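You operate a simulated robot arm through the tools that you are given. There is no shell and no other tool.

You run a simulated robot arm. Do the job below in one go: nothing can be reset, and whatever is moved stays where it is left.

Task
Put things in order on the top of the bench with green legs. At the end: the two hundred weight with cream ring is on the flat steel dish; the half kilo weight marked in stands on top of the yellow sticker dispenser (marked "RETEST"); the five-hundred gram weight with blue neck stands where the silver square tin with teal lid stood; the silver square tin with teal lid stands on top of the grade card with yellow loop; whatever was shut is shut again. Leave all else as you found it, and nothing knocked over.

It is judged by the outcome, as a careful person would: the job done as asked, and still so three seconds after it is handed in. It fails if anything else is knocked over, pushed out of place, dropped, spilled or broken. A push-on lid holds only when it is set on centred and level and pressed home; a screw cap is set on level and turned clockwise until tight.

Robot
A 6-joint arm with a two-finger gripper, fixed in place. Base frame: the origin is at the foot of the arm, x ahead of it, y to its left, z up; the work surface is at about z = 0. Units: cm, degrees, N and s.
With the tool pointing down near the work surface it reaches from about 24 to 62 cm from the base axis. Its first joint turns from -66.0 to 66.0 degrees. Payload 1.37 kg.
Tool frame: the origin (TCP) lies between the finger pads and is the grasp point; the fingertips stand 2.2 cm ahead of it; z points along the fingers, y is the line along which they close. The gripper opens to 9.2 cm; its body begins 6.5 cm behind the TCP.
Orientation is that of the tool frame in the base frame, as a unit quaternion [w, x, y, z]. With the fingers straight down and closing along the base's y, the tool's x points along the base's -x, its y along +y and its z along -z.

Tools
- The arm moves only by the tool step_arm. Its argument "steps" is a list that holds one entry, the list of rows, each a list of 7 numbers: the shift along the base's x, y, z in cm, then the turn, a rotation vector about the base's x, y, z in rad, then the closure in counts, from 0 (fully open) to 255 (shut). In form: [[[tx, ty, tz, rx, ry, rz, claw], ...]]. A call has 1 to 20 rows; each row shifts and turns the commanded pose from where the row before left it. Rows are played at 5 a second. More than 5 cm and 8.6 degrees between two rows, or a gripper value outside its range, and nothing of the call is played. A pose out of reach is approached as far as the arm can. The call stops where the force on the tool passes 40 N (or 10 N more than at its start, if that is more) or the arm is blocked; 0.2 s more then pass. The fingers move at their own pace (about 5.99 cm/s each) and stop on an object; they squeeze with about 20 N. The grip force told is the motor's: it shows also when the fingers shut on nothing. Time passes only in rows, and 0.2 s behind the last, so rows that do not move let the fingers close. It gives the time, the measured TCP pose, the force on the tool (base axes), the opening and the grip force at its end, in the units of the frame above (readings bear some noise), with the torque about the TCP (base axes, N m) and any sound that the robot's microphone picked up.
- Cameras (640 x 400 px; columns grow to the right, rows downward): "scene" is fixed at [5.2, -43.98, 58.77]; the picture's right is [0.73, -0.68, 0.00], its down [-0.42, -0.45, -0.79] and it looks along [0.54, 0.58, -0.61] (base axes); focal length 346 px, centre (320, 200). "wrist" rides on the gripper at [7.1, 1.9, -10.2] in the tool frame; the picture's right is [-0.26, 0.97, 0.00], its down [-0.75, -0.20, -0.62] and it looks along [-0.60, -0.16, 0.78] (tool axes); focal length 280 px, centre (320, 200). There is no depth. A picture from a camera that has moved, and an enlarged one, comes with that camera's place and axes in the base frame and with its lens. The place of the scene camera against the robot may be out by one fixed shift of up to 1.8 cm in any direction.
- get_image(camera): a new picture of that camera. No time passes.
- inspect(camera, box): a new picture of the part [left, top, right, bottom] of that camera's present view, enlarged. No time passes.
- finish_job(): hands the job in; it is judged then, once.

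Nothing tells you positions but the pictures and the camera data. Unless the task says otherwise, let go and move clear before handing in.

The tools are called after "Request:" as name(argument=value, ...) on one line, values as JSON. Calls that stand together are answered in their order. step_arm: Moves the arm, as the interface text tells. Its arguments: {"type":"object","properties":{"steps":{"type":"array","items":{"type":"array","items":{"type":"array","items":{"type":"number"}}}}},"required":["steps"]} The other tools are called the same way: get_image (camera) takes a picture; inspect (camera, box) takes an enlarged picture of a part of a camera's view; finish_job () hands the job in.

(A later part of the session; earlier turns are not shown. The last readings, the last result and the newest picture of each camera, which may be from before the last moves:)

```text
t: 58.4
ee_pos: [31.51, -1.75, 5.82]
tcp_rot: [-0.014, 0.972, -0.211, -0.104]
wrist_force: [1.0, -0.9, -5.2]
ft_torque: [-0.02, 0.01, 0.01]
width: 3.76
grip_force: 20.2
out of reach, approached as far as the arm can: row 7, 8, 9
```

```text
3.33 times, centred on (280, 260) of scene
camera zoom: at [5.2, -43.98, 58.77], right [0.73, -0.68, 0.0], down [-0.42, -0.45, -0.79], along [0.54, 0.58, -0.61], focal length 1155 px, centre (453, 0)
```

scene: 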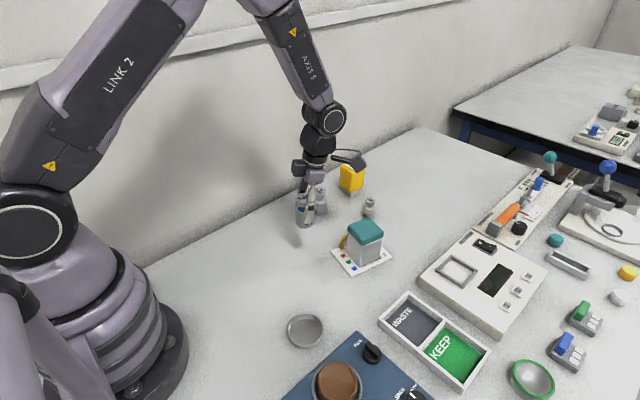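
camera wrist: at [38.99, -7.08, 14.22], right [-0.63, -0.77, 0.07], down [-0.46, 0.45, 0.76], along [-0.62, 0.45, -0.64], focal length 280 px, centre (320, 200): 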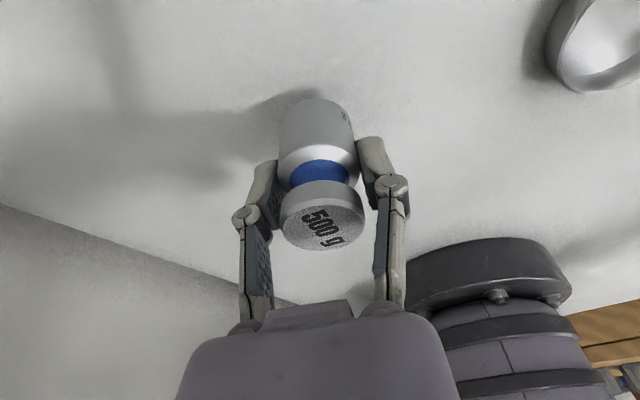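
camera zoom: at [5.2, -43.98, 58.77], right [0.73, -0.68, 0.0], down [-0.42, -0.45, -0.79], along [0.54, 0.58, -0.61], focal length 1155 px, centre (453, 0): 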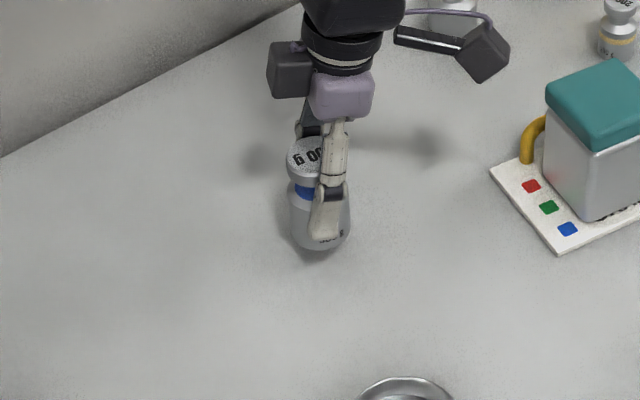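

The wrist is near a singular pose here, so I'll set the weight down on clear bench at about x = 36. Then I'll regrip it with the tool vertical, which reached this spot earlier, and finish the move.

Request:
step_arm(steps=[[[1, 0, 0.7, 0, 0, 0, 255], [1.8, 0, 0, 0, 0, 0, 255], [1.7, 0, 0, 0, 0, 0, 255], [0, 0, -0.7, 0, 0, 0, 255], [0, 0, -0.6, 0, 0, 0, 255], [0, 0, -0.4, 0, 0, 0, 255], [0, 0, 0, 0, 0, 0, 255]]])

Request:
inspect(camera="scene", box=[220, 200, 380, 320])

```text
t: 60.0
ee_pos: [35.86, -1.81, 4.74]
tcp_rot: [-0.021, 0.972, -0.21, -0.103]
wrist_force: [-0.2, 0.3, -3.7]
ft_torque: [0.01, -0.01, -0.04]
width: 3.72
grip_force: 20.1
```

```text
3.33 times, centred on (300, 260) of scene
camera zoom: at [5.2, -43.98, 58.77], right [0.73, -0.68, 0.0], down [-0.42, -0.45, -0.79], along [0.54, 0.58, -0.61], focal length 1155 px, centre (387, 0)
```

zoom: 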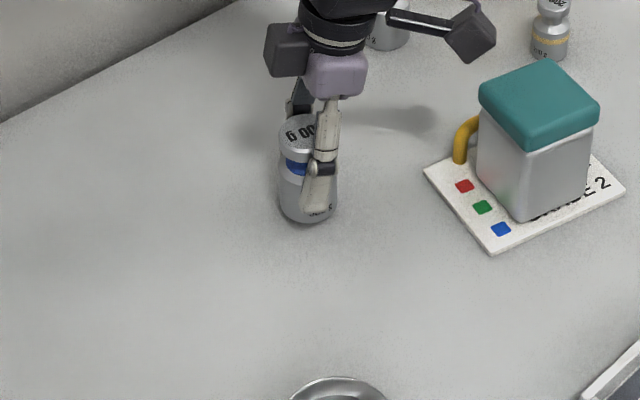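

Request:
step_arm(steps=[[[0, 0, -0.2, 0, 0, 0, 255], [0, 0, -0.1, 0, 0, 0, 255], [0, 0, 0, 0, 0, 0, 255]]])

Request:
step_arm(steps=[[[0, 0, -0.1, 0, 0, 0, 255], [0, 0, 0, 0, 0, 0, 255]]])

```text
t: 60.8
ee_pos: [35.9, -1.7, 4.55]
tcp_rot: [-0.021, 0.972, -0.21, -0.102]
wrist_force: [-0.1, 0.7, -5.3]
ft_torque: [0.01, 0.0, 0.02]
width: 3.69
grip_force: 19.7
```

```text
t: 61.4
ee_pos: [35.97, -1.87, 4.4]
tcp_rot: [-0.022, 0.972, -0.21, -0.103]
wrist_force: [-0.8, -0.8, -4.8]
ft_torque: [0.0, 0.02, 0.01]
width: 3.72
grip_force: 19.9
```

Not touching yet. I'll continue in small steps.

Request:
step_arm(steps=[[[0, 0, -0.1, 0, 0, 0, 255], [0, 0, 0, 0, 0, 0, 255]]])

Request:
step_arm(steps=[[[0, 0, -0.08, 0, 0, 0, 255], [0, 0, 0, 0, 0, 0, 255]]])

```text
t: 62.0
ee_pos: [36.06, -1.87, 4.28]
tcp_rot: [-0.021, 0.972, -0.21, -0.103]
wrist_force: [-0.8, 0.5, -5.0]
ft_torque: [0.0, 0.0, 0.01]
width: 3.7
grip_force: 19.4
```

```text
t: 62.6
ee_pos: [36.03, -1.79, 4.16]
tcp_rot: [-0.021, 0.972, -0.21, -0.103]
wrist_force: [-1.7, -0.1, -0.4]
ft_torque: [-0.05, -0.02, -0.02]
width: 3.69
grip_force: 20.3
```

The bench is now carrying the weight. I'll settle it slightly and open fully.

Request:
step_arm(steps=[[[0, 0, -0.04, 0, 0, 0, 255], [0, 0, 0, 0, 0, 0, 145], [0, 0, 0, 0, 0, 0, 130], [0, 0, 0, 0, 0, 0, 90], [0, 0, 0, 0, 0, 0, 40], [0, 0, 0, 0, 0, 0, 0], [0, 0, 0, 0, 0, 0, 0]]])

Request:
inspect(camera="scene", box=[220, 200, 380, 320])

Request:
get_image(camera="wrist")

```text
t: 64.2
ee_pos: [35.96, -1.9, 4.14]
tcp_rot: [-0.022, 0.972, -0.21, -0.102]
wrist_force: [0.2, -0.3, -0.6]
ft_torque: [0.0, -0.01, 0.01]
width: 9.24
grip_force: 0.0
```

```text
3.33 times, centred on (300, 260) of scene
camera zoom: at [5.2, -43.98, 58.77], right [0.73, -0.68, 0.0], down [-0.42, -0.45, -0.79], along [0.54, 0.58, -0.61], focal length 1155 px, centre (387, 0)
```

zoom: 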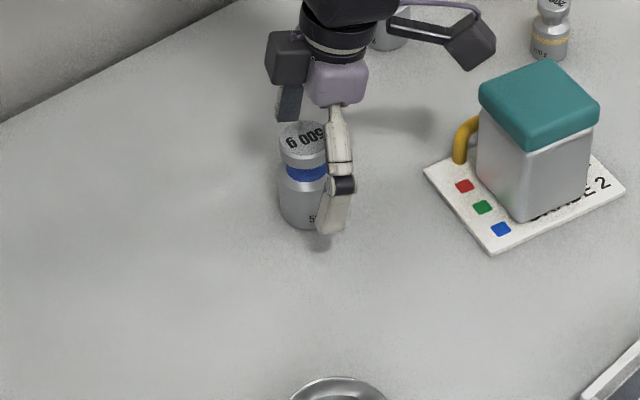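

```text
taken
camera wrist: at [43.46, -7.22, 12.59], right [-0.63, -0.77, 0.06], down [-0.47, 0.44, 0.77], along [-0.62, 0.46, -0.64], focal length 280 px, centre (320, 200)
```

wrist: 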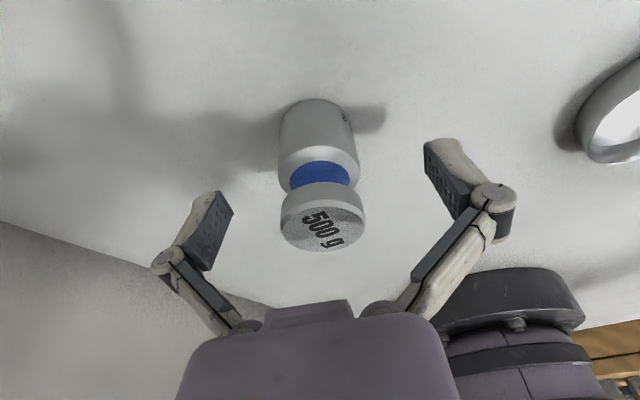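

The weight stands upright at about (36.0, -1.9). I'll straighten the tool to vertical in place, with the fingers wide open around it.

Request:
step_arm(steps=[[[0, 0, 0.05, -0.0419, -0.096, 0, 0], [0, 0, 0.05, -0.0419, -0.096, 0, 0], [0, 0, 0, 0, 0, 0, 0]]])

Request:
get_image(camera="wrist")

Request:
inspect(camera="scene", box=[220, 200, 380, 320])

```text
t: 65.0
ee_pos: [36.02, -1.81, 4.25]
tcp_rot: [-0.001, 0.977, -0.212, 0.001]
wrist_force: [0.1, 1.1, 0.8]
ft_torque: [-0.01, 0.01, 0.01]
width: 9.18
grip_force: 0.0
```

```text
taken
camera wrist: at [41.67, -6.39, 14.38], right [-0.64, -0.77, 0.0], down [-0.6, 0.5, 0.62], along [-0.48, 0.4, -0.78], focal length 280 px, centre (320, 200)
```

wrist: 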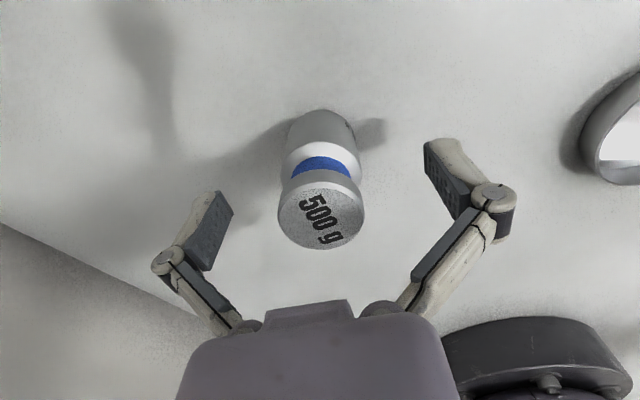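

```text
3.33 times, centred on (300, 260) of scene
camera zoom: at [5.2, -43.98, 58.77], right [0.73, -0.68, 0.0], down [-0.42, -0.45, -0.79], along [0.54, 0.58, -0.61], focal length 1155 px, centre (387, 0)
```

zoom: 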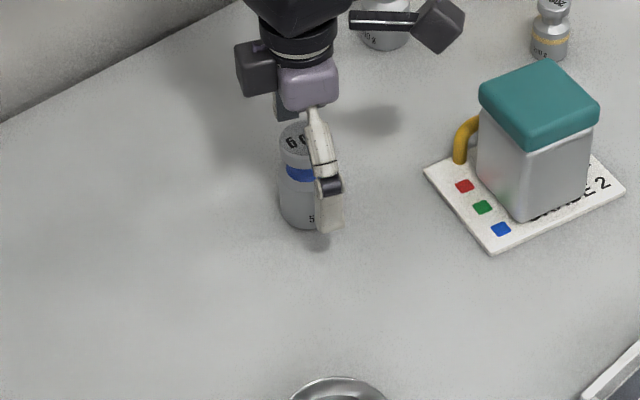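

The tool is vertical and centred on the weight. I'll close and lift slightly.

Request:
step_arm(steps=[[[0, 0, 0, 0, 0, 0, 70], [0, 0, 0, 0, 0, 0, 120], [0, 0, 0, 0, 0, 0, 140], [0, 0, 0, 0, 0, 0, 180], [0, 0, 0, 0, 0, 0, 255], [0, 0, 0, 0, 0, 0, 255]]])

Request:
step_arm(steps=[[[0, 0, 0.4, 0, 0, 0, 255], [0, 0, 0.8, 0, 0, 0, 255], [0, 0, 0.8, 0, 0, 0, 255], [0, 0, 0, 0, 0, 0, 255]]])

Request:
get_image(camera="wrist")

Request:
inspect(camera="scene", box=[220, 200, 380, 320])

```text
t: 66.4
ee_pos: [36.08, -1.83, 4.4]
tcp_rot: [-0.001, 0.978, -0.21, 0.0]
wrist_force: [0.5, 0.1, 1.2]
ft_torque: [0.0, 0.08, 0.0]
width: 3.72
grip_force: 20.0
```

```text
t: 67.4
ee_pos: [35.89, -1.73, 6.29]
tcp_rot: [0.001, 0.978, -0.211, 0.0]
wrist_force: [0.0, 0.7, -5.0]
ft_torque: [-0.03, 0.02, 0.04]
width: 3.72
grip_force: 20.0
```

```text
taken
camera wrist: at [41.64, -6.43, 16.34], right [-0.64, -0.77, 0.0], down [-0.6, 0.5, 0.63], along [-0.48, 0.4, -0.78], focal length 280 px, centre (320, 200)
```

wrist: 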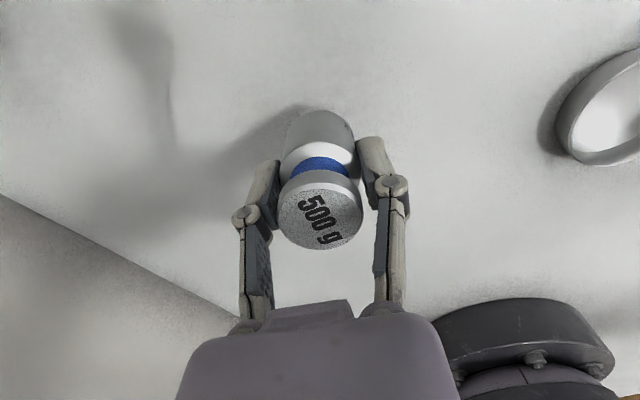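

```text
3.33 times, centred on (300, 260) of scene
camera zoom: at [5.2, -43.98, 58.77], right [0.73, -0.68, 0.0], down [-0.42, -0.45, -0.79], along [0.54, 0.58, -0.61], focal length 1155 px, centre (387, 0)
```

zoom: 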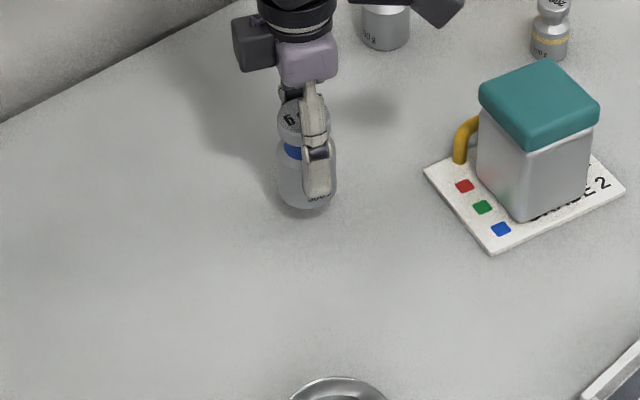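

It's held vertically. I'll slide over to (30.0, -1.9).

Request:
step_arm(steps=[[[-1.2, 0, 0.3, 0, 0, 0, 255], [-1.6, 0, 0, 0, 0, 0, 255], [-1.6, -0.05, 0, 0, 0, 0, 255], [-1.5, -0.05, 0, 0, 0, 0, 255], [0, 0, 0, 0, 0, 0, 255]]])

Request:
get_image(camera="scene")

```text
t: 68.6
ee_pos: [30.1, -1.89, 6.6]
tcp_rot: [-0.001, 0.977, -0.211, 0.001]
wrist_force: [-0.5, -0.2, -4.4]
ft_torque: [0.02, 0.01, -0.02]
width: 3.71
grip_force: 19.6
```

```text
taken
```

scene: 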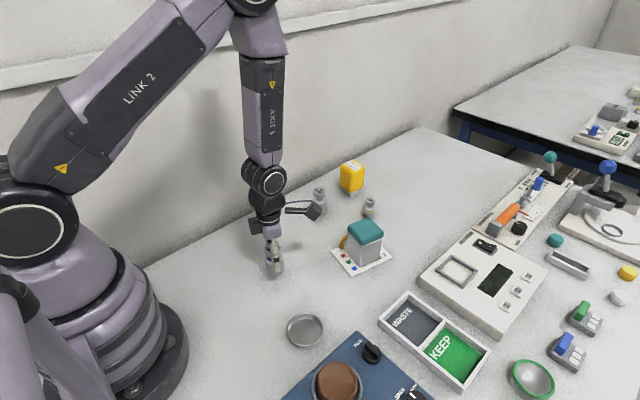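

It reached the spot. I'll lower gently until the bench takes the weight.

Request:
step_arm(steps=[[[-0.07, 0, -1, 0, 0, 0, 255], [0, 0, -0.8, 0, 0, 0, 255], [0, 0, -0.2, 0, 0, 0, 255], [0, 0, 0, 0, 0, 0, 255]]])

Request:
step_arm(steps=[[[0, 0, -0.1, 0, 0, 0, 255], [0, 0, -0.1, 0, 0, 0, 255], [0, 0, 0, 0, 0, 0, 255]]])

```text
t: 69.6
ee_pos: [30.0, -1.93, 4.53]
tcp_rot: [-0.001, 0.978, -0.21, 0.001]
wrist_force: [0.2, 0.5, -5.4]
ft_torque: [0.03, 0.02, 0.01]
width: 3.74
grip_force: 20.5
```

```text
t: 70.4
ee_pos: [29.98, -2.01, 4.32]
tcp_rot: [-0.001, 0.978, -0.21, 0.0]
wrist_force: [0.6, -0.3, -4.4]
ft_torque: [0.02, 0.01, -0.02]
width: 3.68
grip_force: 20.1
```

Request:
step_arm(steps=[[[0, 0, -0.06, 0, 0, 0, 255], [0, 0, -0.04, 0, 0, 0, 255], [0, 0, 0, 0, 0, 0, 255]]])

Request:
get_image(camera="wrist")

```text
t: 71.2
ee_pos: [29.91, -1.83, 4.34]
tcp_rot: [-0.001, 0.978, -0.211, 0.0]
wrist_force: [-0.4, -1.0, -3.9]
ft_torque: [0.02, 0.0, 0.02]
width: 3.74
grip_force: 19.7
```

```text
taken
camera wrist: at [35.69, -6.53, 14.38], right [-0.64, -0.77, 0.0], down [-0.6, 0.5, 0.63], along [-0.48, 0.4, -0.78], focal length 280 px, centre (320, 200)
```

wrist: 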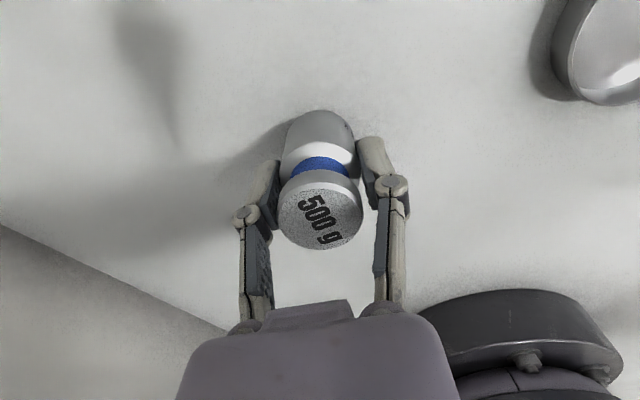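

Request:
step_arm(steps=[[[0, 0, -0.06, 0, 0, 0, 255], [0, 0, 0, 0, 0, 0, 255]]])

Request:
step_arm(steps=[[[0, 0, -0.05, 0, 0, 0, 255], [0, 0, 0, 0, 0, 0, 255]]])

```text
t: 71.8
ee_pos: [30.1, -1.91, 4.32]
tcp_rot: [-0.001, 0.977, -0.211, -0.001]
wrist_force: [-2.4, -3.0, 14.1]
ft_torque: [-0.08, 0.05, -0.05]
width: 3.72
grip_force: 20.3
```

```text
t: 72.4
ee_pos: [30.06, -1.93, 4.16]
tcp_rot: [-0.001, 0.978, -0.211, 0.0]
wrist_force: [-3.0, -3.1, 13.7]
ft_torque: [-0.11, 0.08, -0.05]
width: 3.7
grip_force: 19.9
```

The weight is firmly down. I'll ease off a hair, then release.

Request:
step_arm(steps=[[[0, 0, 0.06, 0, 0, 0, 255], [0, 0, 0, 0, 0, 0, 148], [0, 0, 0, 0, 0, 0, 135], [0, 0, 0, 0, 0, 0, 100], [0, 0, 0, 0, 0, 0, 50], [0, 0, 0, 0, 0, 0, 0], [0, 0, 0, 0, 0, 0, 0]]])

Request:
get_image(camera="wrist")

Request:
inspect(camera="scene", box=[210, 200, 370, 320])

```text
t: 74.0
ee_pos: [29.98, -1.9, 4.23]
tcp_rot: [-0.001, 0.978, -0.211, 0.0]
wrist_force: [0.6, 0.2, 0.9]
ft_torque: [-0.02, -0.02, 0.0]
width: 9.2
grip_force: 0.0
```

```text
taken
camera wrist: at [35.7, -6.52, 14.31], right [-0.64, -0.77, 0.0], down [-0.6, 0.5, 0.62], along [-0.48, 0.4, -0.78], focal length 280 px, centre (320, 200)
```

wrist: 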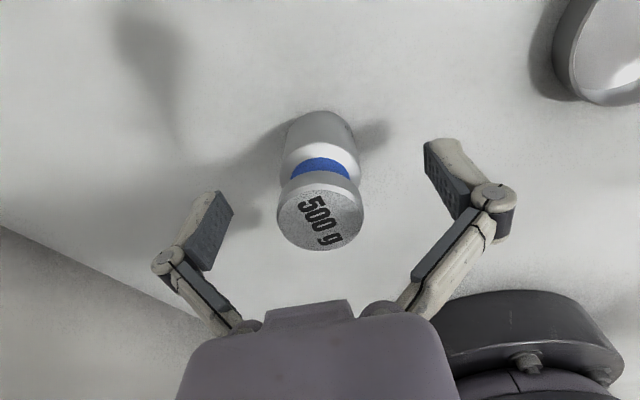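

```text
3.33 times, centred on (290, 260) of scene
camera zoom: at [5.2, -43.98, 58.77], right [0.73, -0.68, 0.0], down [-0.42, -0.45, -0.79], along [0.54, 0.58, -0.61], focal length 1155 px, centre (420, 0)
```

zoom: 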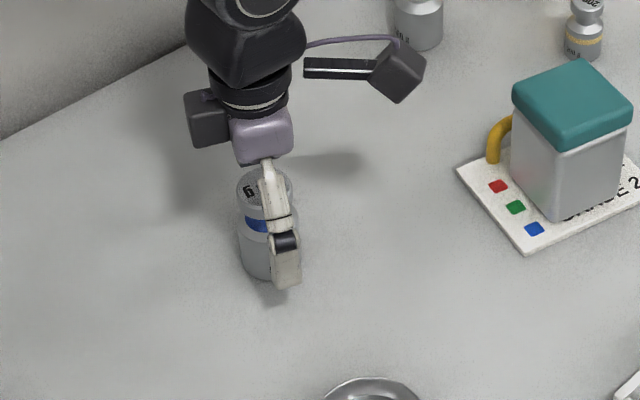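

The blue-neck weight stands where the tin was. I'll rise straight up, then rotate back to close along y.

Request:
step_arm(steps=[[[0, 0, 2, 0, 0, 0, 0], [0, 0, 3, 0, 0, 0, 0], [0, 0, 4, 0, 0, 0, 0], [0, 0, 4, 0, 0, 0, 0], [0, 0, 4, 0, 0, 0, 0], [2, 0, 2, 0, 0, 0, 0], [3, 0, 0, 0, 0, 0, 0]]])

Request:
step_arm(steps=[[[0.5, 0, 0, 0, 0, -0.1428, 0], [0.5, 0, 0, 0, 0, -0.1428, 0], [0.5, 0, 0, 0, 0, -0.1428, 0], [0.5, 0, 0, 0, 0, -0.1428, 0], [0.5, 0, 0, 0, 0, -0.1428, 0], [0.5, 0, 0, 0, 0, -0.1428, 0], [0.5, 0, 0, 0, 0, -0.1428, 0], [0.5, 0, 0, 0, 0, -0.1428, 0], [0.5, 0, 0, 0, 0, -0.1428, 0], [0.5, 0, 0, 0, 0, -0.1428, 0], [0.5, 0, 0, 0, 0, -0.1428, 0], [0.5, 0, 0, 0, 0, -0.1428, 0], [0.5, 0, 0, 0, 0, -0.1428, 0], [0.5, 0, 0, 0, 0, -0.1428, 0], [0.5, 0, 0, 0, 0, -0.1428, 0], [0.5, 0, 0, 0, 0, -0.1428, 0], [0.5, 0, 0, 0, 0, -0.1428, 0], [0.5, 0, 0, 0, 0, -0.1428, 0], [0.5, 0, 0, 0, 0, -0.1428, 0], [0, 0, 0, 0, 0, 0, 0]]])

Request:
get_image(camera="wrist")

Request:
get_image(camera="scene")

```text
t: 75.6
ee_pos: [35.05, -1.87, 23.33]
tcp_rot: [0.001, 0.978, -0.211, 0.001]
wrist_force: [-0.2, -0.6, -0.2]
ft_torque: [0.0, 0.0, 0.01]
width: 9.21
grip_force: 0.0
```

```text
t: 79.8
ee_pos: [44.43, -1.86, 23.07]
tcp_rot: [-0.001, -0.001, 1.0, -0.001]
wrist_force: [-0.5, -1.4, -0.4]
ft_torque: [-0.01, -0.02, 0.0]
width: 9.21
grip_force: 0.0
```

```text
taken
camera wrist: at [37.43, 0.11, 33.33], right [0.26, 0.97, 0.0], down [0.75, -0.2, 0.62], along [0.6, -0.16, -0.78], focal length 280 px, centre (320, 200)
```

wrist: 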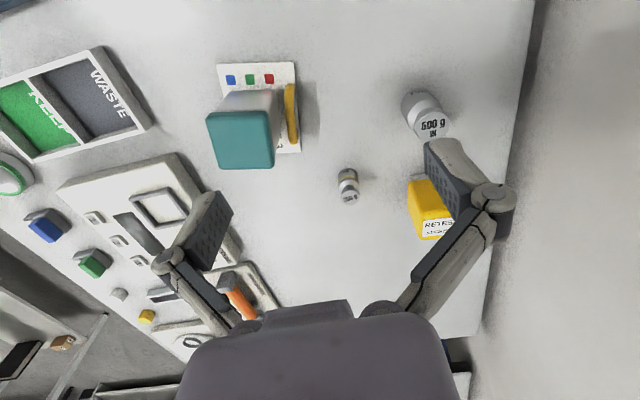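

```text
taken
```

scene: 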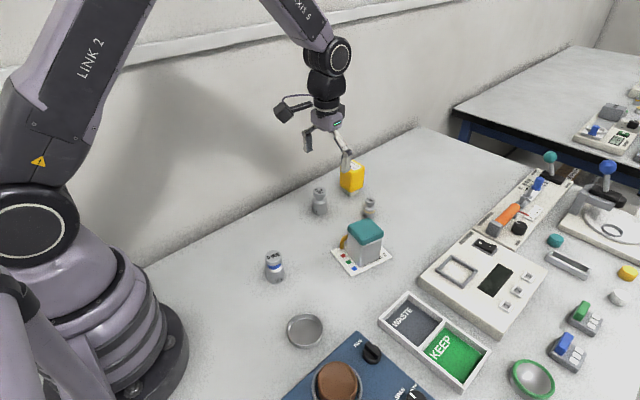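

Now for the 200 g weight. I'll zoom in to refine its position.

Request:
inspect(camera="wrist", box=[320, 155, 380, 215])

Request:
inspect(camera="scene", box=[240, 230, 310, 300])

```text
6.67 times, centred on (350, 185) of wrist
camera zoom: at [37.43, 0.11, 33.33], right [0.26, 0.97, 0.0], down [0.75, -0.2, 0.62], along [0.6, -0.16, -0.78], focal length 1869 px, centre (120, 300)
```

zoom: 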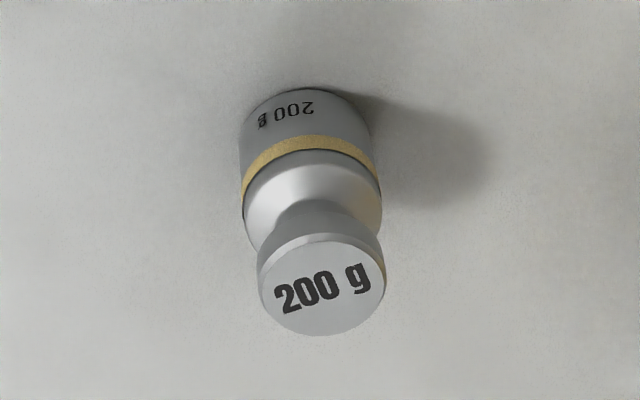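

```text
5.71 times, centred on (275, 265) of scene
camera zoom: at [5.2, -43.98, 58.77], right [0.73, -0.68, 0.0], down [-0.42, -0.45, -0.79], along [0.54, 0.58, -0.61], focal length 1980 px, centre (577, -171)
```

zoom: 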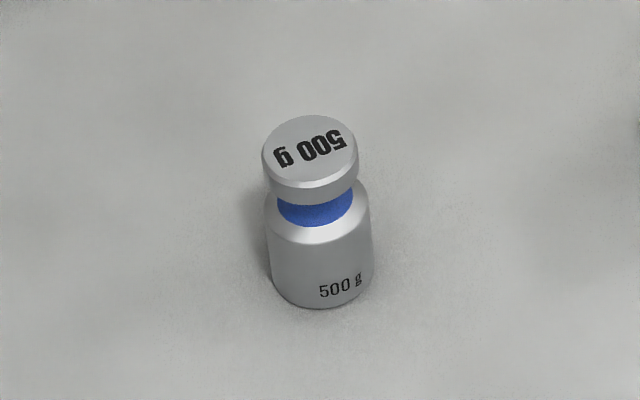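

The blue-neck weight stands upright on the old tin spot. The 200 g is at (60.3, -1.95), so I'll go above it with the fingers partly open.

Request:
step_arm(steps=[[[3.9, 0, -2.2, 0, 0, 0, 75], [4, 0, -2.2, 0, 0, 0, 75], [4, 0, -2.2, 0, 0, 0, 75], [3.97, -0.07, -2.2, 0, 0, 0, 75], [0, 0, 0, 0, 0, 0, 75]]])

Request:
get_image(camera="wrist")

Request:
inspect(camera="wrist", box=[260, 0, 360, 100])

```text
t: 81.0
ee_pos: [60.44, -1.93, 14.35]
tcp_rot: [-0.001, -0.002, 1.0, -0.001]
wrist_force: [0.1, 0.1, -0.6]
ft_torque: [0.0, 0.01, 0.02]
width: 6.5
grip_force: 0.1
```

```text
taken
camera wrist: at [53.35, 0.05, 24.43], right [0.26, 0.97, 0.0], down [0.76, -0.2, 0.62], along [0.6, -0.16, -0.78], focal length 280 px, centre (320, 200)
```

wrist: 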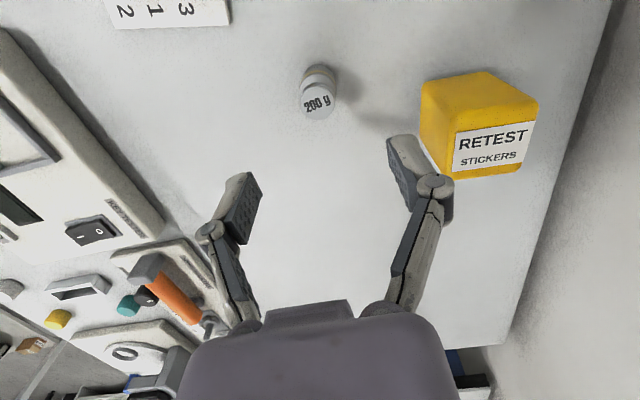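

```text
4.00 times, centred on (310, 50) of wrist
camera zoom: at [53.35, 0.05, 24.43], right [0.26, 0.97, 0.0], down [0.76, -0.2, 0.62], along [0.6, -0.16, -0.78], focal length 1122 px, centre (360, 800)
```

zoom: 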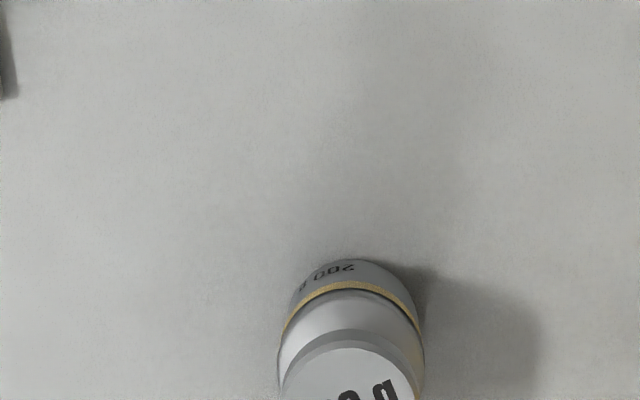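

Request:
inspect(camera="wrist", box=[290, 55, 350, 125])

Request:
inspect(camera="wrist", box=[400, 50, 560, 190])

```text
5.71 times, centred on (320, 90) of wrist
camera zoom: at [53.35, 0.05, 24.43], right [0.26, 0.97, 0.0], down [0.76, -0.2, 0.62], along [0.6, -0.16, -0.78], focal length 1602 px, centre (320, 829)
```

zoom: 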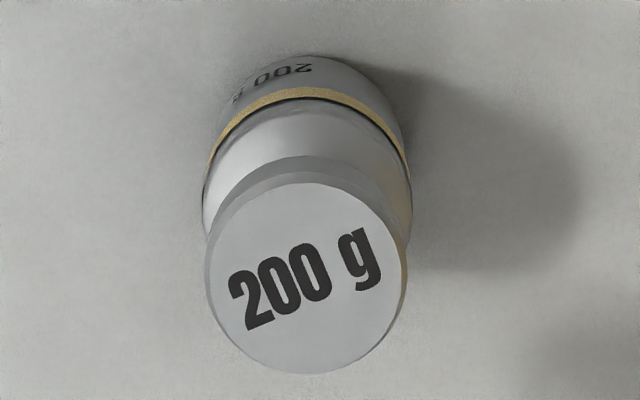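

```text
2.86 times, centred on (480, 120) of wrist
camera zoom: at [53.35, 0.05, 24.43], right [0.26, 0.97, 0.0], down [0.76, -0.2, 0.62], along [0.6, -0.16, -0.78], focal length 801 px, centre (-137, 429)
```

zoom: 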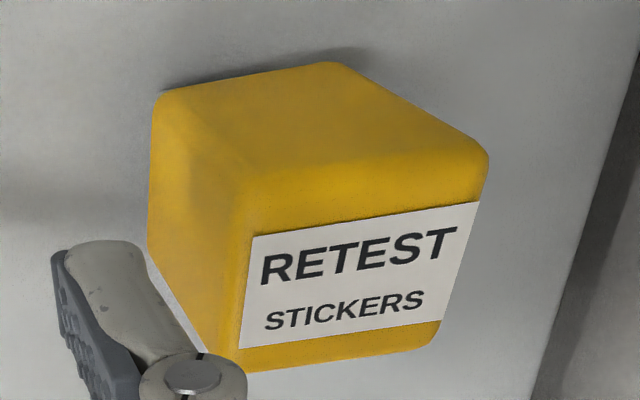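

The 200 g centre is at about (60.2, -1.94). I'll descend and grip high enough that the fingertips will clear the dish rim later.

Request:
step_arm(steps=[[[-0.2, 0, -2.5, 0, 0, 0, 75], [0, 0, -3, 0, 0, 0, 75], [0, 0, -3, 0, 0, 0, 75], [0, 0, -1.6, 0, 0, 0, 75], [0, 0, -0.7, 0, 0, 0, 75], [0, 0, 0, 0, 0, 0, 75]]])

Request:
get_image(camera="wrist")

Request:
inspect(camera="scene", box=[310, 130, 450, 250])

```text
t: 82.4
ee_pos: [60.1, -1.78, 3.6]
tcp_rot: [-0.001, -0.001, 1.0, 0.0]
wrist_force: [0.2, 0.3, 0.5]
ft_torque: [0.02, 0.01, 0.0]
width: 6.51
grip_force: 0.0
```

```text
taken
camera wrist: at [53.09, 0.06, 13.73], right [0.26, 0.97, 0.0], down [0.75, -0.2, 0.63], along [0.6, -0.16, -0.78], focal length 280 px, centre (320, 200)
```

wrist: 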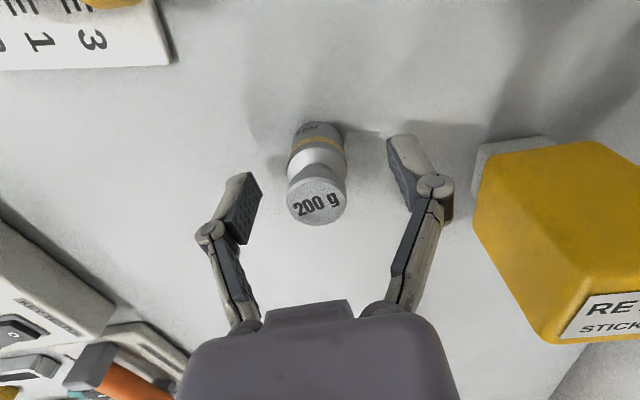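

```text
3.33 times, centred on (380, 190) of scene
camera zoom: at [5.2, -43.98, 58.77], right [0.73, -0.68, 0.0], down [-0.42, -0.45, -0.79], along [0.54, 0.58, -0.61], focal length 1155 px, centre (120, 233)
```

zoom: 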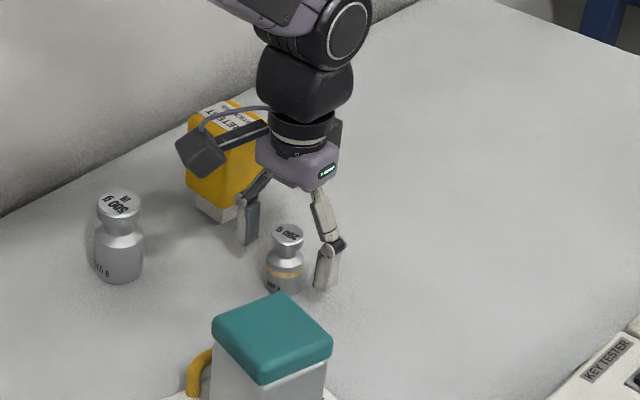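

Well centred. I'll close on the 200 g weight.

Request:
step_arm(steps=[[[0.05, -0.05, 0, 0, 0, 0, 110], [0, 0, 0, 0, 0, 0, 140], [0, 0, 0, 0, 0, 0, 165], [0, 0, 0, 0, 0, 0, 190], [0, 0, 0, 0, 0, 0, 255], [0, 0, 0, 0, 0, 0, 255]]])

Request:
step_arm(steps=[[[0, 0, 0.4, 0, 0, 0, 255], [0, 0, 0.8, 0, 0, 0, 255], [0, 0, 1, 0, 0, 0, 255], [0, 0, 0, 0, 0, 0, 255]]])

Request:
get_image(camera="wrist")

Request:
inspect(camera="scene", box=[310, 130, 450, 250])

```text
t: 83.8
ee_pos: [60.16, -2.0, 3.71]
tcp_rot: [0.0, -0.002, 1.0, -0.001]
wrist_force: [0.1, -0.7, 0.1]
ft_torque: [-0.04, 0.01, 0.01]
width: 2.74
grip_force: 20.1
```

```text
t: 84.8
ee_pos: [60.13, -2.02, 5.78]
tcp_rot: [-0.001, -0.002, 1.0, -0.001]
wrist_force: [0.3, -0.1, -2.8]
ft_torque: [-0.01, 0.0, 0.03]
width: 2.72
grip_force: 20.0
```

```text
taken
camera wrist: at [53.17, -0.04, 15.91], right [0.26, 0.97, 0.0], down [0.75, -0.2, 0.62], along [0.6, -0.16, -0.78], focal length 280 px, centre (320, 200)
```

wrist: 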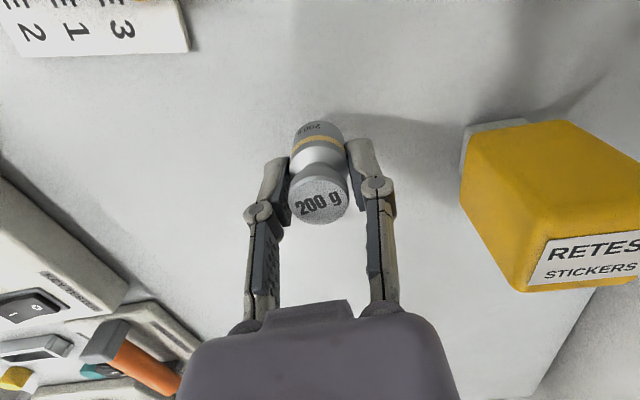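

```text
3.33 times, centred on (380, 190) of scene
camera zoom: at [5.2, -43.98, 58.77], right [0.73, -0.68, 0.0], down [-0.42, -0.45, -0.79], along [0.54, 0.58, -0.61], focal length 1155 px, centre (120, 233)
```

zoom: 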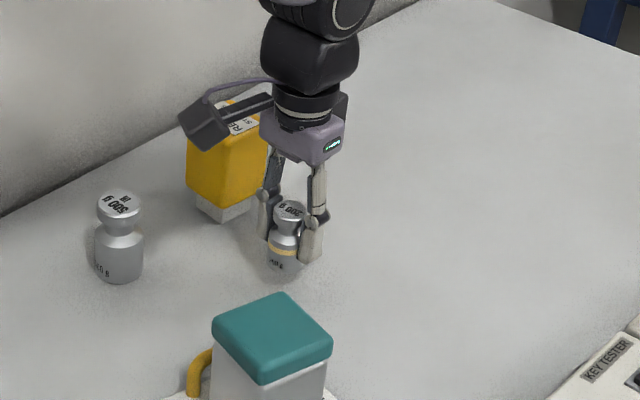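

Request:
inspect(camera="scene", box=[350, 165, 400, 220])

Request:
inspect(camera="wrist", box=[240, 100, 400, 240])

```text
7.27 times, centred on (375, 192) of scene
camera zoom: at [5.2, -43.98, 58.77], right [0.73, -0.68, 0.0], down [-0.42, -0.45, -0.79], along [0.54, 0.58, -0.61], focal length 2520 px, centre (-80, 254)
```

zoom: 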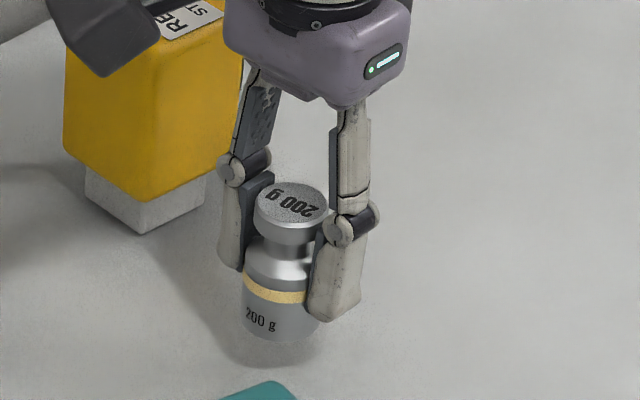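

```text
2.86 times, centred on (320, 170) of wrist
camera zoom: at [53.17, -0.04, 15.91], right [0.26, 0.97, 0.0], down [0.75, -0.2, 0.62], along [0.6, -0.16, -0.78], focal length 801 px, centre (320, 286)
```

zoom: 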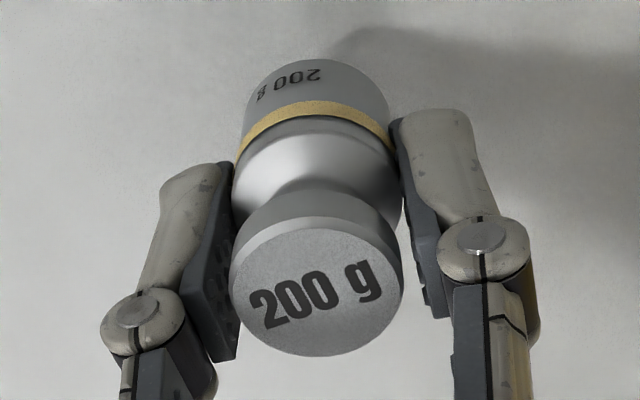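

The weight is vertical and secure, held just above the cream ring. I'll raise it and carry it over the other items to above the steel dish.

Request:
step_arm(steps=[[[0, 0, 2, 0, 0, 0, 255], [0, 0, 3, 0, 0, 0, 255], [0, 0, 3, 0, 0, 0, 255], [-0.7, -0.3, 2.5, 0, 0, 0, 255], [-1.5, -0.6, 0.5, 0, 0, 0, 255], [-2.6, -1.04, 0, 0, 0, 0, 255], [-2.6, -1.04, 0, 0, 0, 0, 255], [-2.6, -1.04, 0, 0, 0, 0, 255], [-2.6, -1.04, 0, 0, 0, 0, 255], [-2.6, -1.04, 0, 0, 0, 0, 255], [-2.6, -1.04, 0, 0, 0, 0, 255], [-2.6, -1.04, 0, 0, 0, 0, 255], [-2.6, -1.04, 0, 0, 0, 0, 255], [-2.6, -1.04, 0, 0, 0, 0, 255], [-2.6, -1.04, 0, 0, 0, 0, 255], [-2.6, -1.04, 0, 0, 0, 0, 255], [-2.0, -0.8, 0, 0, 0, 0, 255], [-1.0, -0.4, 0, 0, 0, 0, 255], [0, 0, 0, 0, 0, 0, 255]]])

Request:
get_image(camera="wrist")

Request:
get_image(camera="scene")

```text
t: 88.8
ee_pos: [26.32, -15.52, 16.84]
tcp_rot: [-0.001, -0.001, 1.0, 0.0]
wrist_force: [-0.3, 0.6, -1.4]
ft_torque: [0.02, -0.02, 0.02]
width: 2.69
grip_force: 19.8
```

```text
taken
camera wrist: at [19.35, -13.62, 26.92], right [0.26, 0.97, 0.0], down [0.75, -0.2, 0.63], along [0.6, -0.16, -0.78], focal length 280 px, centre (320, 200)
```

wrist: 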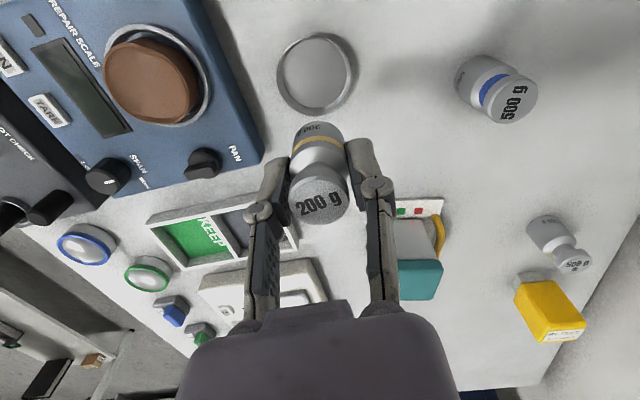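

```text
taken
```

scene: 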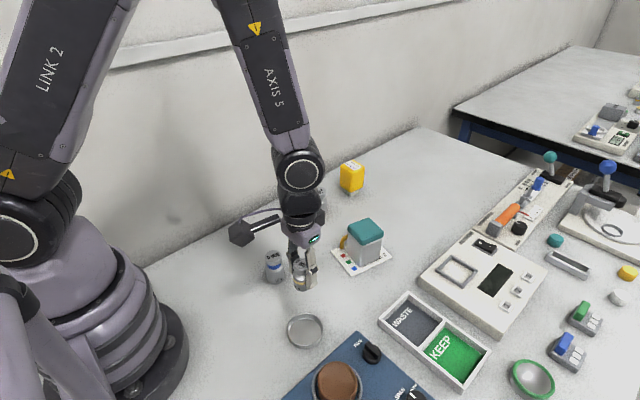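

Request:
inspect(camera="wrist", box=[250, 15, 390, 145])

Request:
inspect(camera="scene", box=[230, 220, 370, 370])

```text
3.08 times, centred on (320, 80) of wrist
camera zoom: at [19.35, -13.62, 26.92], right [0.26, 0.97, 0.0], down [0.75, -0.2, 0.63], along [0.6, -0.16, -0.78], focal length 863 px, centre (320, 569)
```

zoom: 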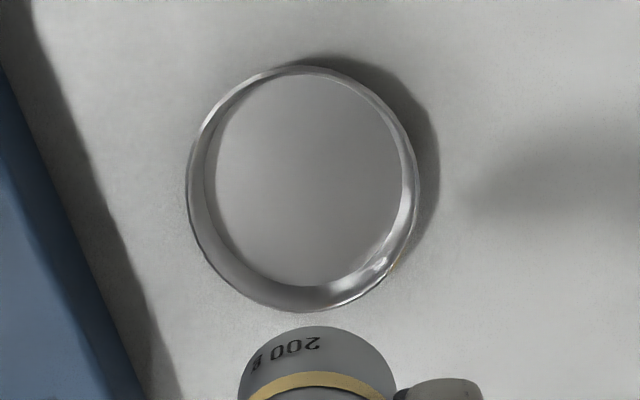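

```text
2.67 times, centred on (300, 295) of scene
camera zoom: at [5.19, -43.98, 58.77], right [0.73, -0.68, 0.0], down [-0.42, -0.45, -0.79], along [0.54, 0.58, -0.61], focal length 924 px, centre (373, -53)
```

zoom: 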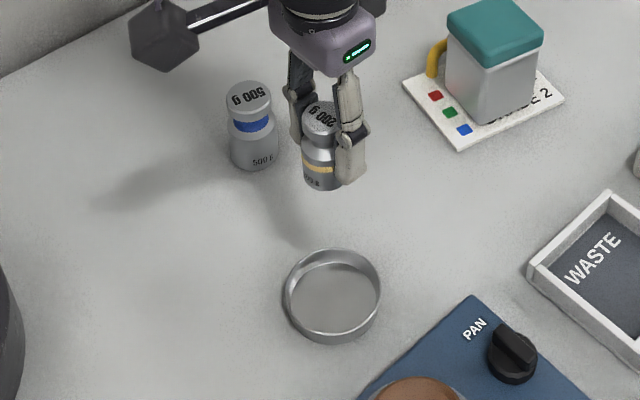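

The dish centre is at about (25.87, -15.82). I'll align and lower the weight to just above the dish floor.

Request:
step_arm(steps=[[[-0.45, -0.28, -1, 0, 0, 0, 255], [0, 0, -2.5, 0, 0, 0, 255], [0, 0, -2.5, 0, 0, 0, 255], [0, 0, -2.5, 0, 0, 0, 255], [0, 0, -1, 0, 0, 0, 255], [0, 0, 0, 0, 0, 0, 255]]])

Request:
get_image(camera="wrist")

Request:
inspect(camera="scene", box=[250, 270, 350, 370])

```text
t: 90.2
ee_pos: [26.02, -15.89, 7.21]
tcp_rot: [0.0, -0.001, 1.0, -0.001]
wrist_force: [0.4, 0.6, -1.8]
ft_torque: [-0.03, -0.02, 0.0]
width: 2.74
grip_force: 19.4
```

```text
taken
camera wrist: at [18.92, -13.87, 17.37], right [0.26, 0.97, 0.0], down [0.75, -0.2, 0.63], along [0.6, -0.16, -0.78], focal length 280 px, centre (320, 200)
```

wrist: 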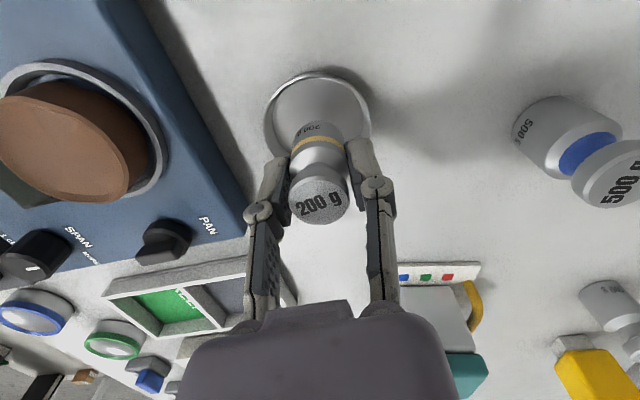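

```text
4.00 times, centred on (300, 320) of scene
camera zoom: at [5.2, -43.98, 58.77], right [0.73, -0.68, 0.0], down [-0.42, -0.45, -0.79], along [0.54, 0.58, -0.61], focal length 1386 px, centre (400, -280)
```

zoom: 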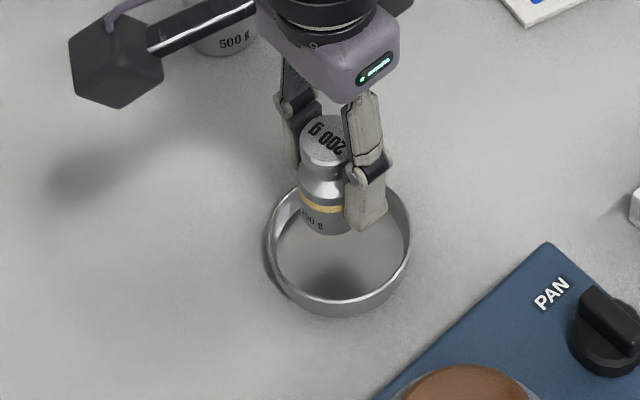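

The two views disagree by about half a centimetre on centring, so I'll look closer before lowering.

Request:
inspect(camera="wrist", box=[240, 50, 400, 230])

Request:
inspect(camera="scene", box=[280, 290, 335, 350])

```text
2.22 times, centred on (320, 140) of wrist
camera zoom: at [18.92, -13.87, 17.37], right [0.26, 0.97, 0.0], down [0.75, -0.2, 0.63], along [0.6, -0.16, -0.78], focal length 623 px, centre (320, 333)
```

zoom: 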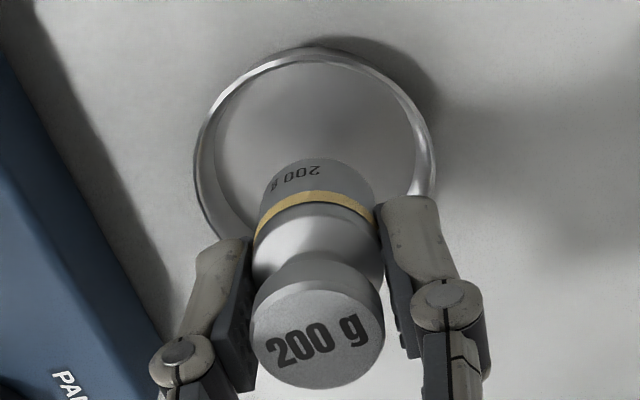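

```text
6.67 times, centred on (308, 320) of scene
camera zoom: at [5.2, -43.98, 58.77], right [0.73, -0.68, 0.0], down [-0.42, -0.45, -0.79], along [0.54, 0.58, -0.61], focal length 2310 px, centre (403, -600)
```

zoom: 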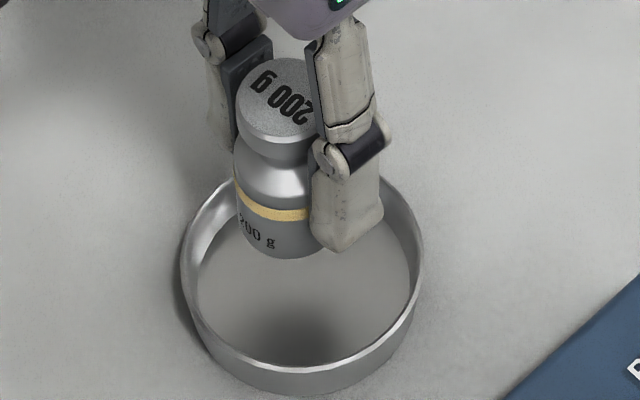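

The wrist view says it is aligned and the scene view says it is 0.25 cm off. Both are well inside the dish's 1.5 cm margin, so I'll make a small correction and lower.

Request:
step_arm(steps=[[[0.05, -0.06, -1, 0, 0, 0, 255], [0, 0, -1, 0, 0, 0, 255], [0, 0, -0.8, 0, 0, 0, 255], [0, 0, 0, 0, 0, 0, 255]]])

Request:
step_arm(steps=[[[0, 0, -0.15, 0, 0, 0, 255], [0, 0, -0.1, 0, 0, 0, 255], [0, 0, 0, 0, 0, 0, 255]]])

Request:
inspect(camera="scene", box=[280, 290, 335, 350])

```text
t: 91.2
ee_pos: [26.04, -15.84, 4.4]
tcp_rot: [0.0, -0.001, 1.0, -0.001]
wrist_force: [1.3, -0.4, -1.9]
ft_torque: [0.0, 0.01, 0.01]
width: 2.73
grip_force: 20.0
```

```text
t: 92.0
ee_pos: [25.96, -15.92, 4.27]
tcp_rot: [0.0, -0.002, 1.0, -0.001]
wrist_force: [-0.4, 1.0, -1.9]
ft_torque: [-0.02, 0.01, 0.01]
width: 2.7
grip_force: 19.8
```

```text
6.67 times, centred on (308, 320) of scene
camera zoom: at [5.2, -43.98, 58.77], right [0.73, -0.68, 0.0], down [-0.42, -0.45, -0.79], along [0.54, 0.58, -0.61], focal length 2310 px, centre (403, -600)
```

zoom: 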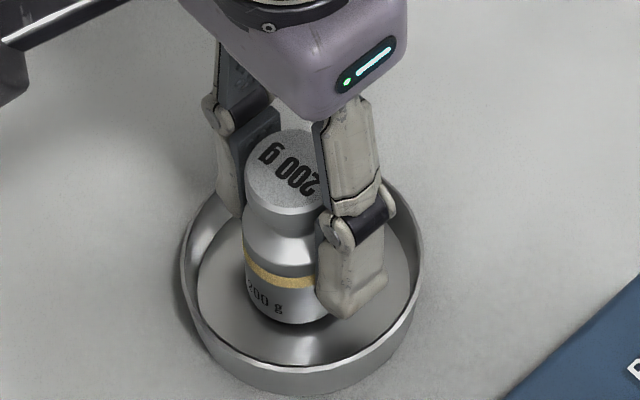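

It's centred in the dish. I'll lower the last few millimetres.

Request:
step_arm(steps=[[[0, 0, -0.1, 0, 0, 0, 255], [0, 0, -0.08, 0, 0, 0, 255], [0, 0, 0, 0, 0, 0, 255]]])

Request:
step_arm(steps=[[[0, 0, -0.08, 0, 0, 0, 255], [0, 0, 0, 0, 0, 0, 255]]])

Request:
step_arm(steps=[[[0, 0, -0.06, 0, 0, 0, 255], [0, 0, 0, 0, 0, 0, 255]]])

```text
t: 92.8
ee_pos: [26.06, -15.98, 4.11]
tcp_rot: [0.0, -0.002, 1.0, -0.001]
wrist_force: [0.6, 0.5, -1.8]
ft_torque: [-0.02, 0.0, 0.01]
width: 2.72
grip_force: 19.6
```

```text
t: 93.4
ee_pos: [26.02, -15.83, 4.13]
tcp_rot: [0.001, -0.001, 1.0, -0.001]
wrist_force: [-1.2, 0.2, 4.9]
ft_torque: [0.03, 0.0, -0.02]
width: 2.7
grip_force: 19.7
```

```text
t: 94.0
ee_pos: [26.09, -16.04, 4.01]
tcp_rot: [0.0, -0.002, 1.0, -0.001]
wrist_force: [-0.4, 0.7, 13.6]
ft_torque: [0.03, -0.01, 0.0]
width: 2.75
grip_force: 20.1
```

It's down on the dish floor. I'll ease up a touch and open only moderately, keeping clear of the balance.

Request:
step_arm(steps=[[[0, 0, 0.06, 0, 0, 0, 255], [0, 0, 0, 0, 0, 0, 175], [0, 0, 0, 0, 0, 0, 160], [0, 0, 0, 0, 0, 0, 130], [0, 0, 0, 0, 0, 0, 105], [0, 0, 0, 0, 0, 0, 105]]])

Request:
inspect(camera="scene", box=[260, 270, 360, 370])

Request:
get_image(camera="wrist")

```text
t: 95.4
ee_pos: [25.99, -15.92, 4.13]
tcp_rot: [0.0, -0.002, 1.0, 0.0]
wrist_force: [0.1, -0.3, -0.1]
ft_torque: [-0.02, 0.01, 0.0]
width: 5.41
grip_force: 0.0
```

```text
4.00 times, centred on (310, 320) of scene
camera zoom: at [5.2, -43.98, 58.77], right [0.73, -0.68, 0.0], down [-0.42, -0.45, -0.79], along [0.54, 0.58, -0.61], focal length 1386 px, centre (360, -280)
```

zoom: 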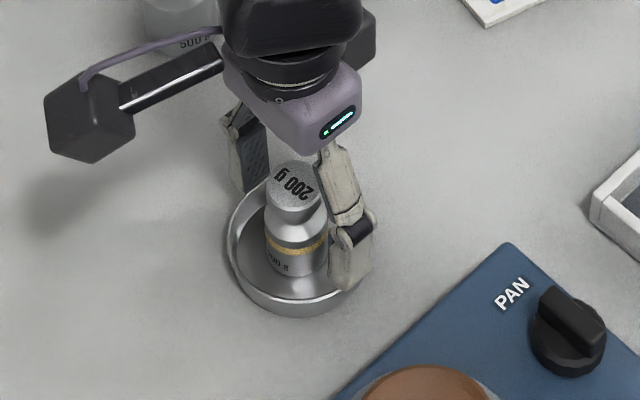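

```text
taken
camera wrist: at [18.97, -13.94, 14.12], right [0.26, 0.97, 0.0], down [0.75, -0.2, 0.62], along [0.6, -0.16, -0.78], focal length 280 px, centre (320, 200)
```

wrist: 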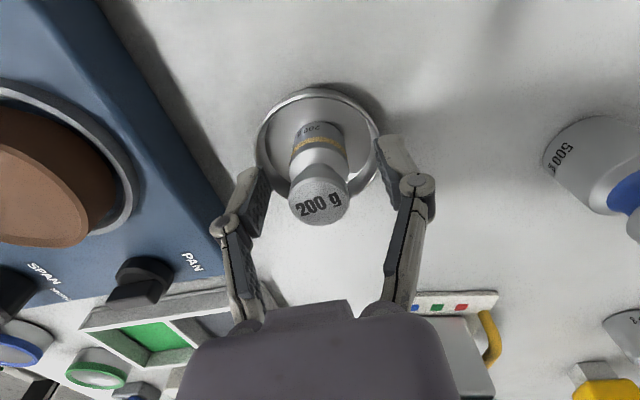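

The 200 g stands in the dish. I'll rise straight up and head for the "IN" weight.

Request:
step_arm(steps=[[[0, 0, 1.5, 0, 0, 0, 105], [0, 0, 3, 0, 0, 0, 105], [0, 0, 4, 0, 0, 0, 80], [0, 0, 4, 0, 0, 0, 50], [0, 0, 4, 0, 0, 0, 50], [2, 2, 0, 0, 0, 0, 50], [3, 3, 0, 0, 0, 0, 50], [3, 3, 0, 0, 0, 0, 50], [3, 3, 0, 0, 0, 0, 50], [3, 3, 0, 0, 0, 0, 50], [3, 3, 0, 0, 0, 0, 50], [3, 3, 0, 0, 0, 0, 50], [2.5, 3, 0, 0, 0, 0, 50], [0, 0, 0, 0, 0, 0, 50]]])

Request:
get_image(camera="wrist")

Request:
get_image(camera="scene")

```text
t: 98.4
ee_pos: [48.59, 7.22, 20.52]
tcp_rot: [0.0, -0.001, 1.0, -0.001]
wrist_force: [0.4, 0.5, 0.0]
ft_torque: [-0.01, -0.01, -0.02]
width: 7.4
grip_force: 0.0
```

```text
taken
camera wrist: at [41.53, 9.14, 30.64], right [0.26, 0.97, 0.0], down [0.75, -0.2, 0.62], along [0.6, -0.16, -0.78], focal length 280 px, centre (320, 200)
```

wrist: 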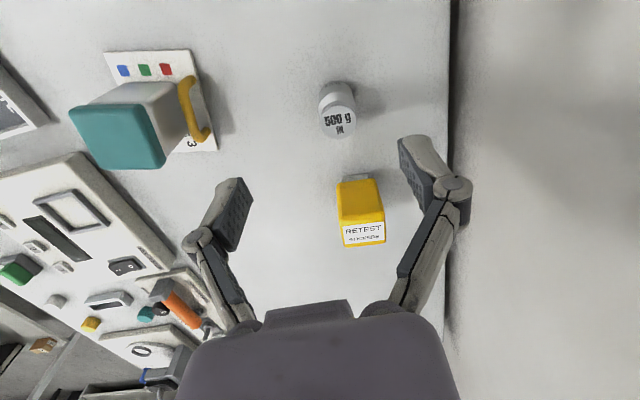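

```text
taken
```

scene: 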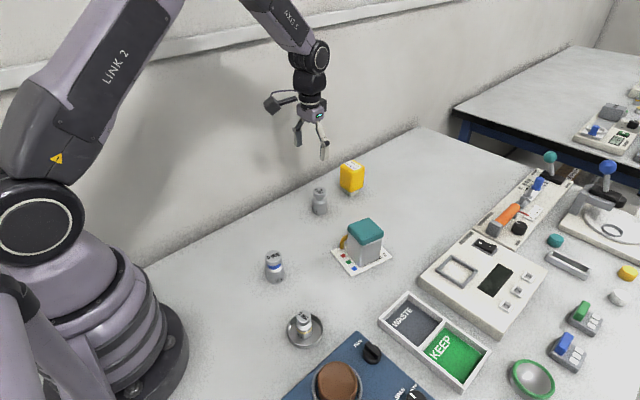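

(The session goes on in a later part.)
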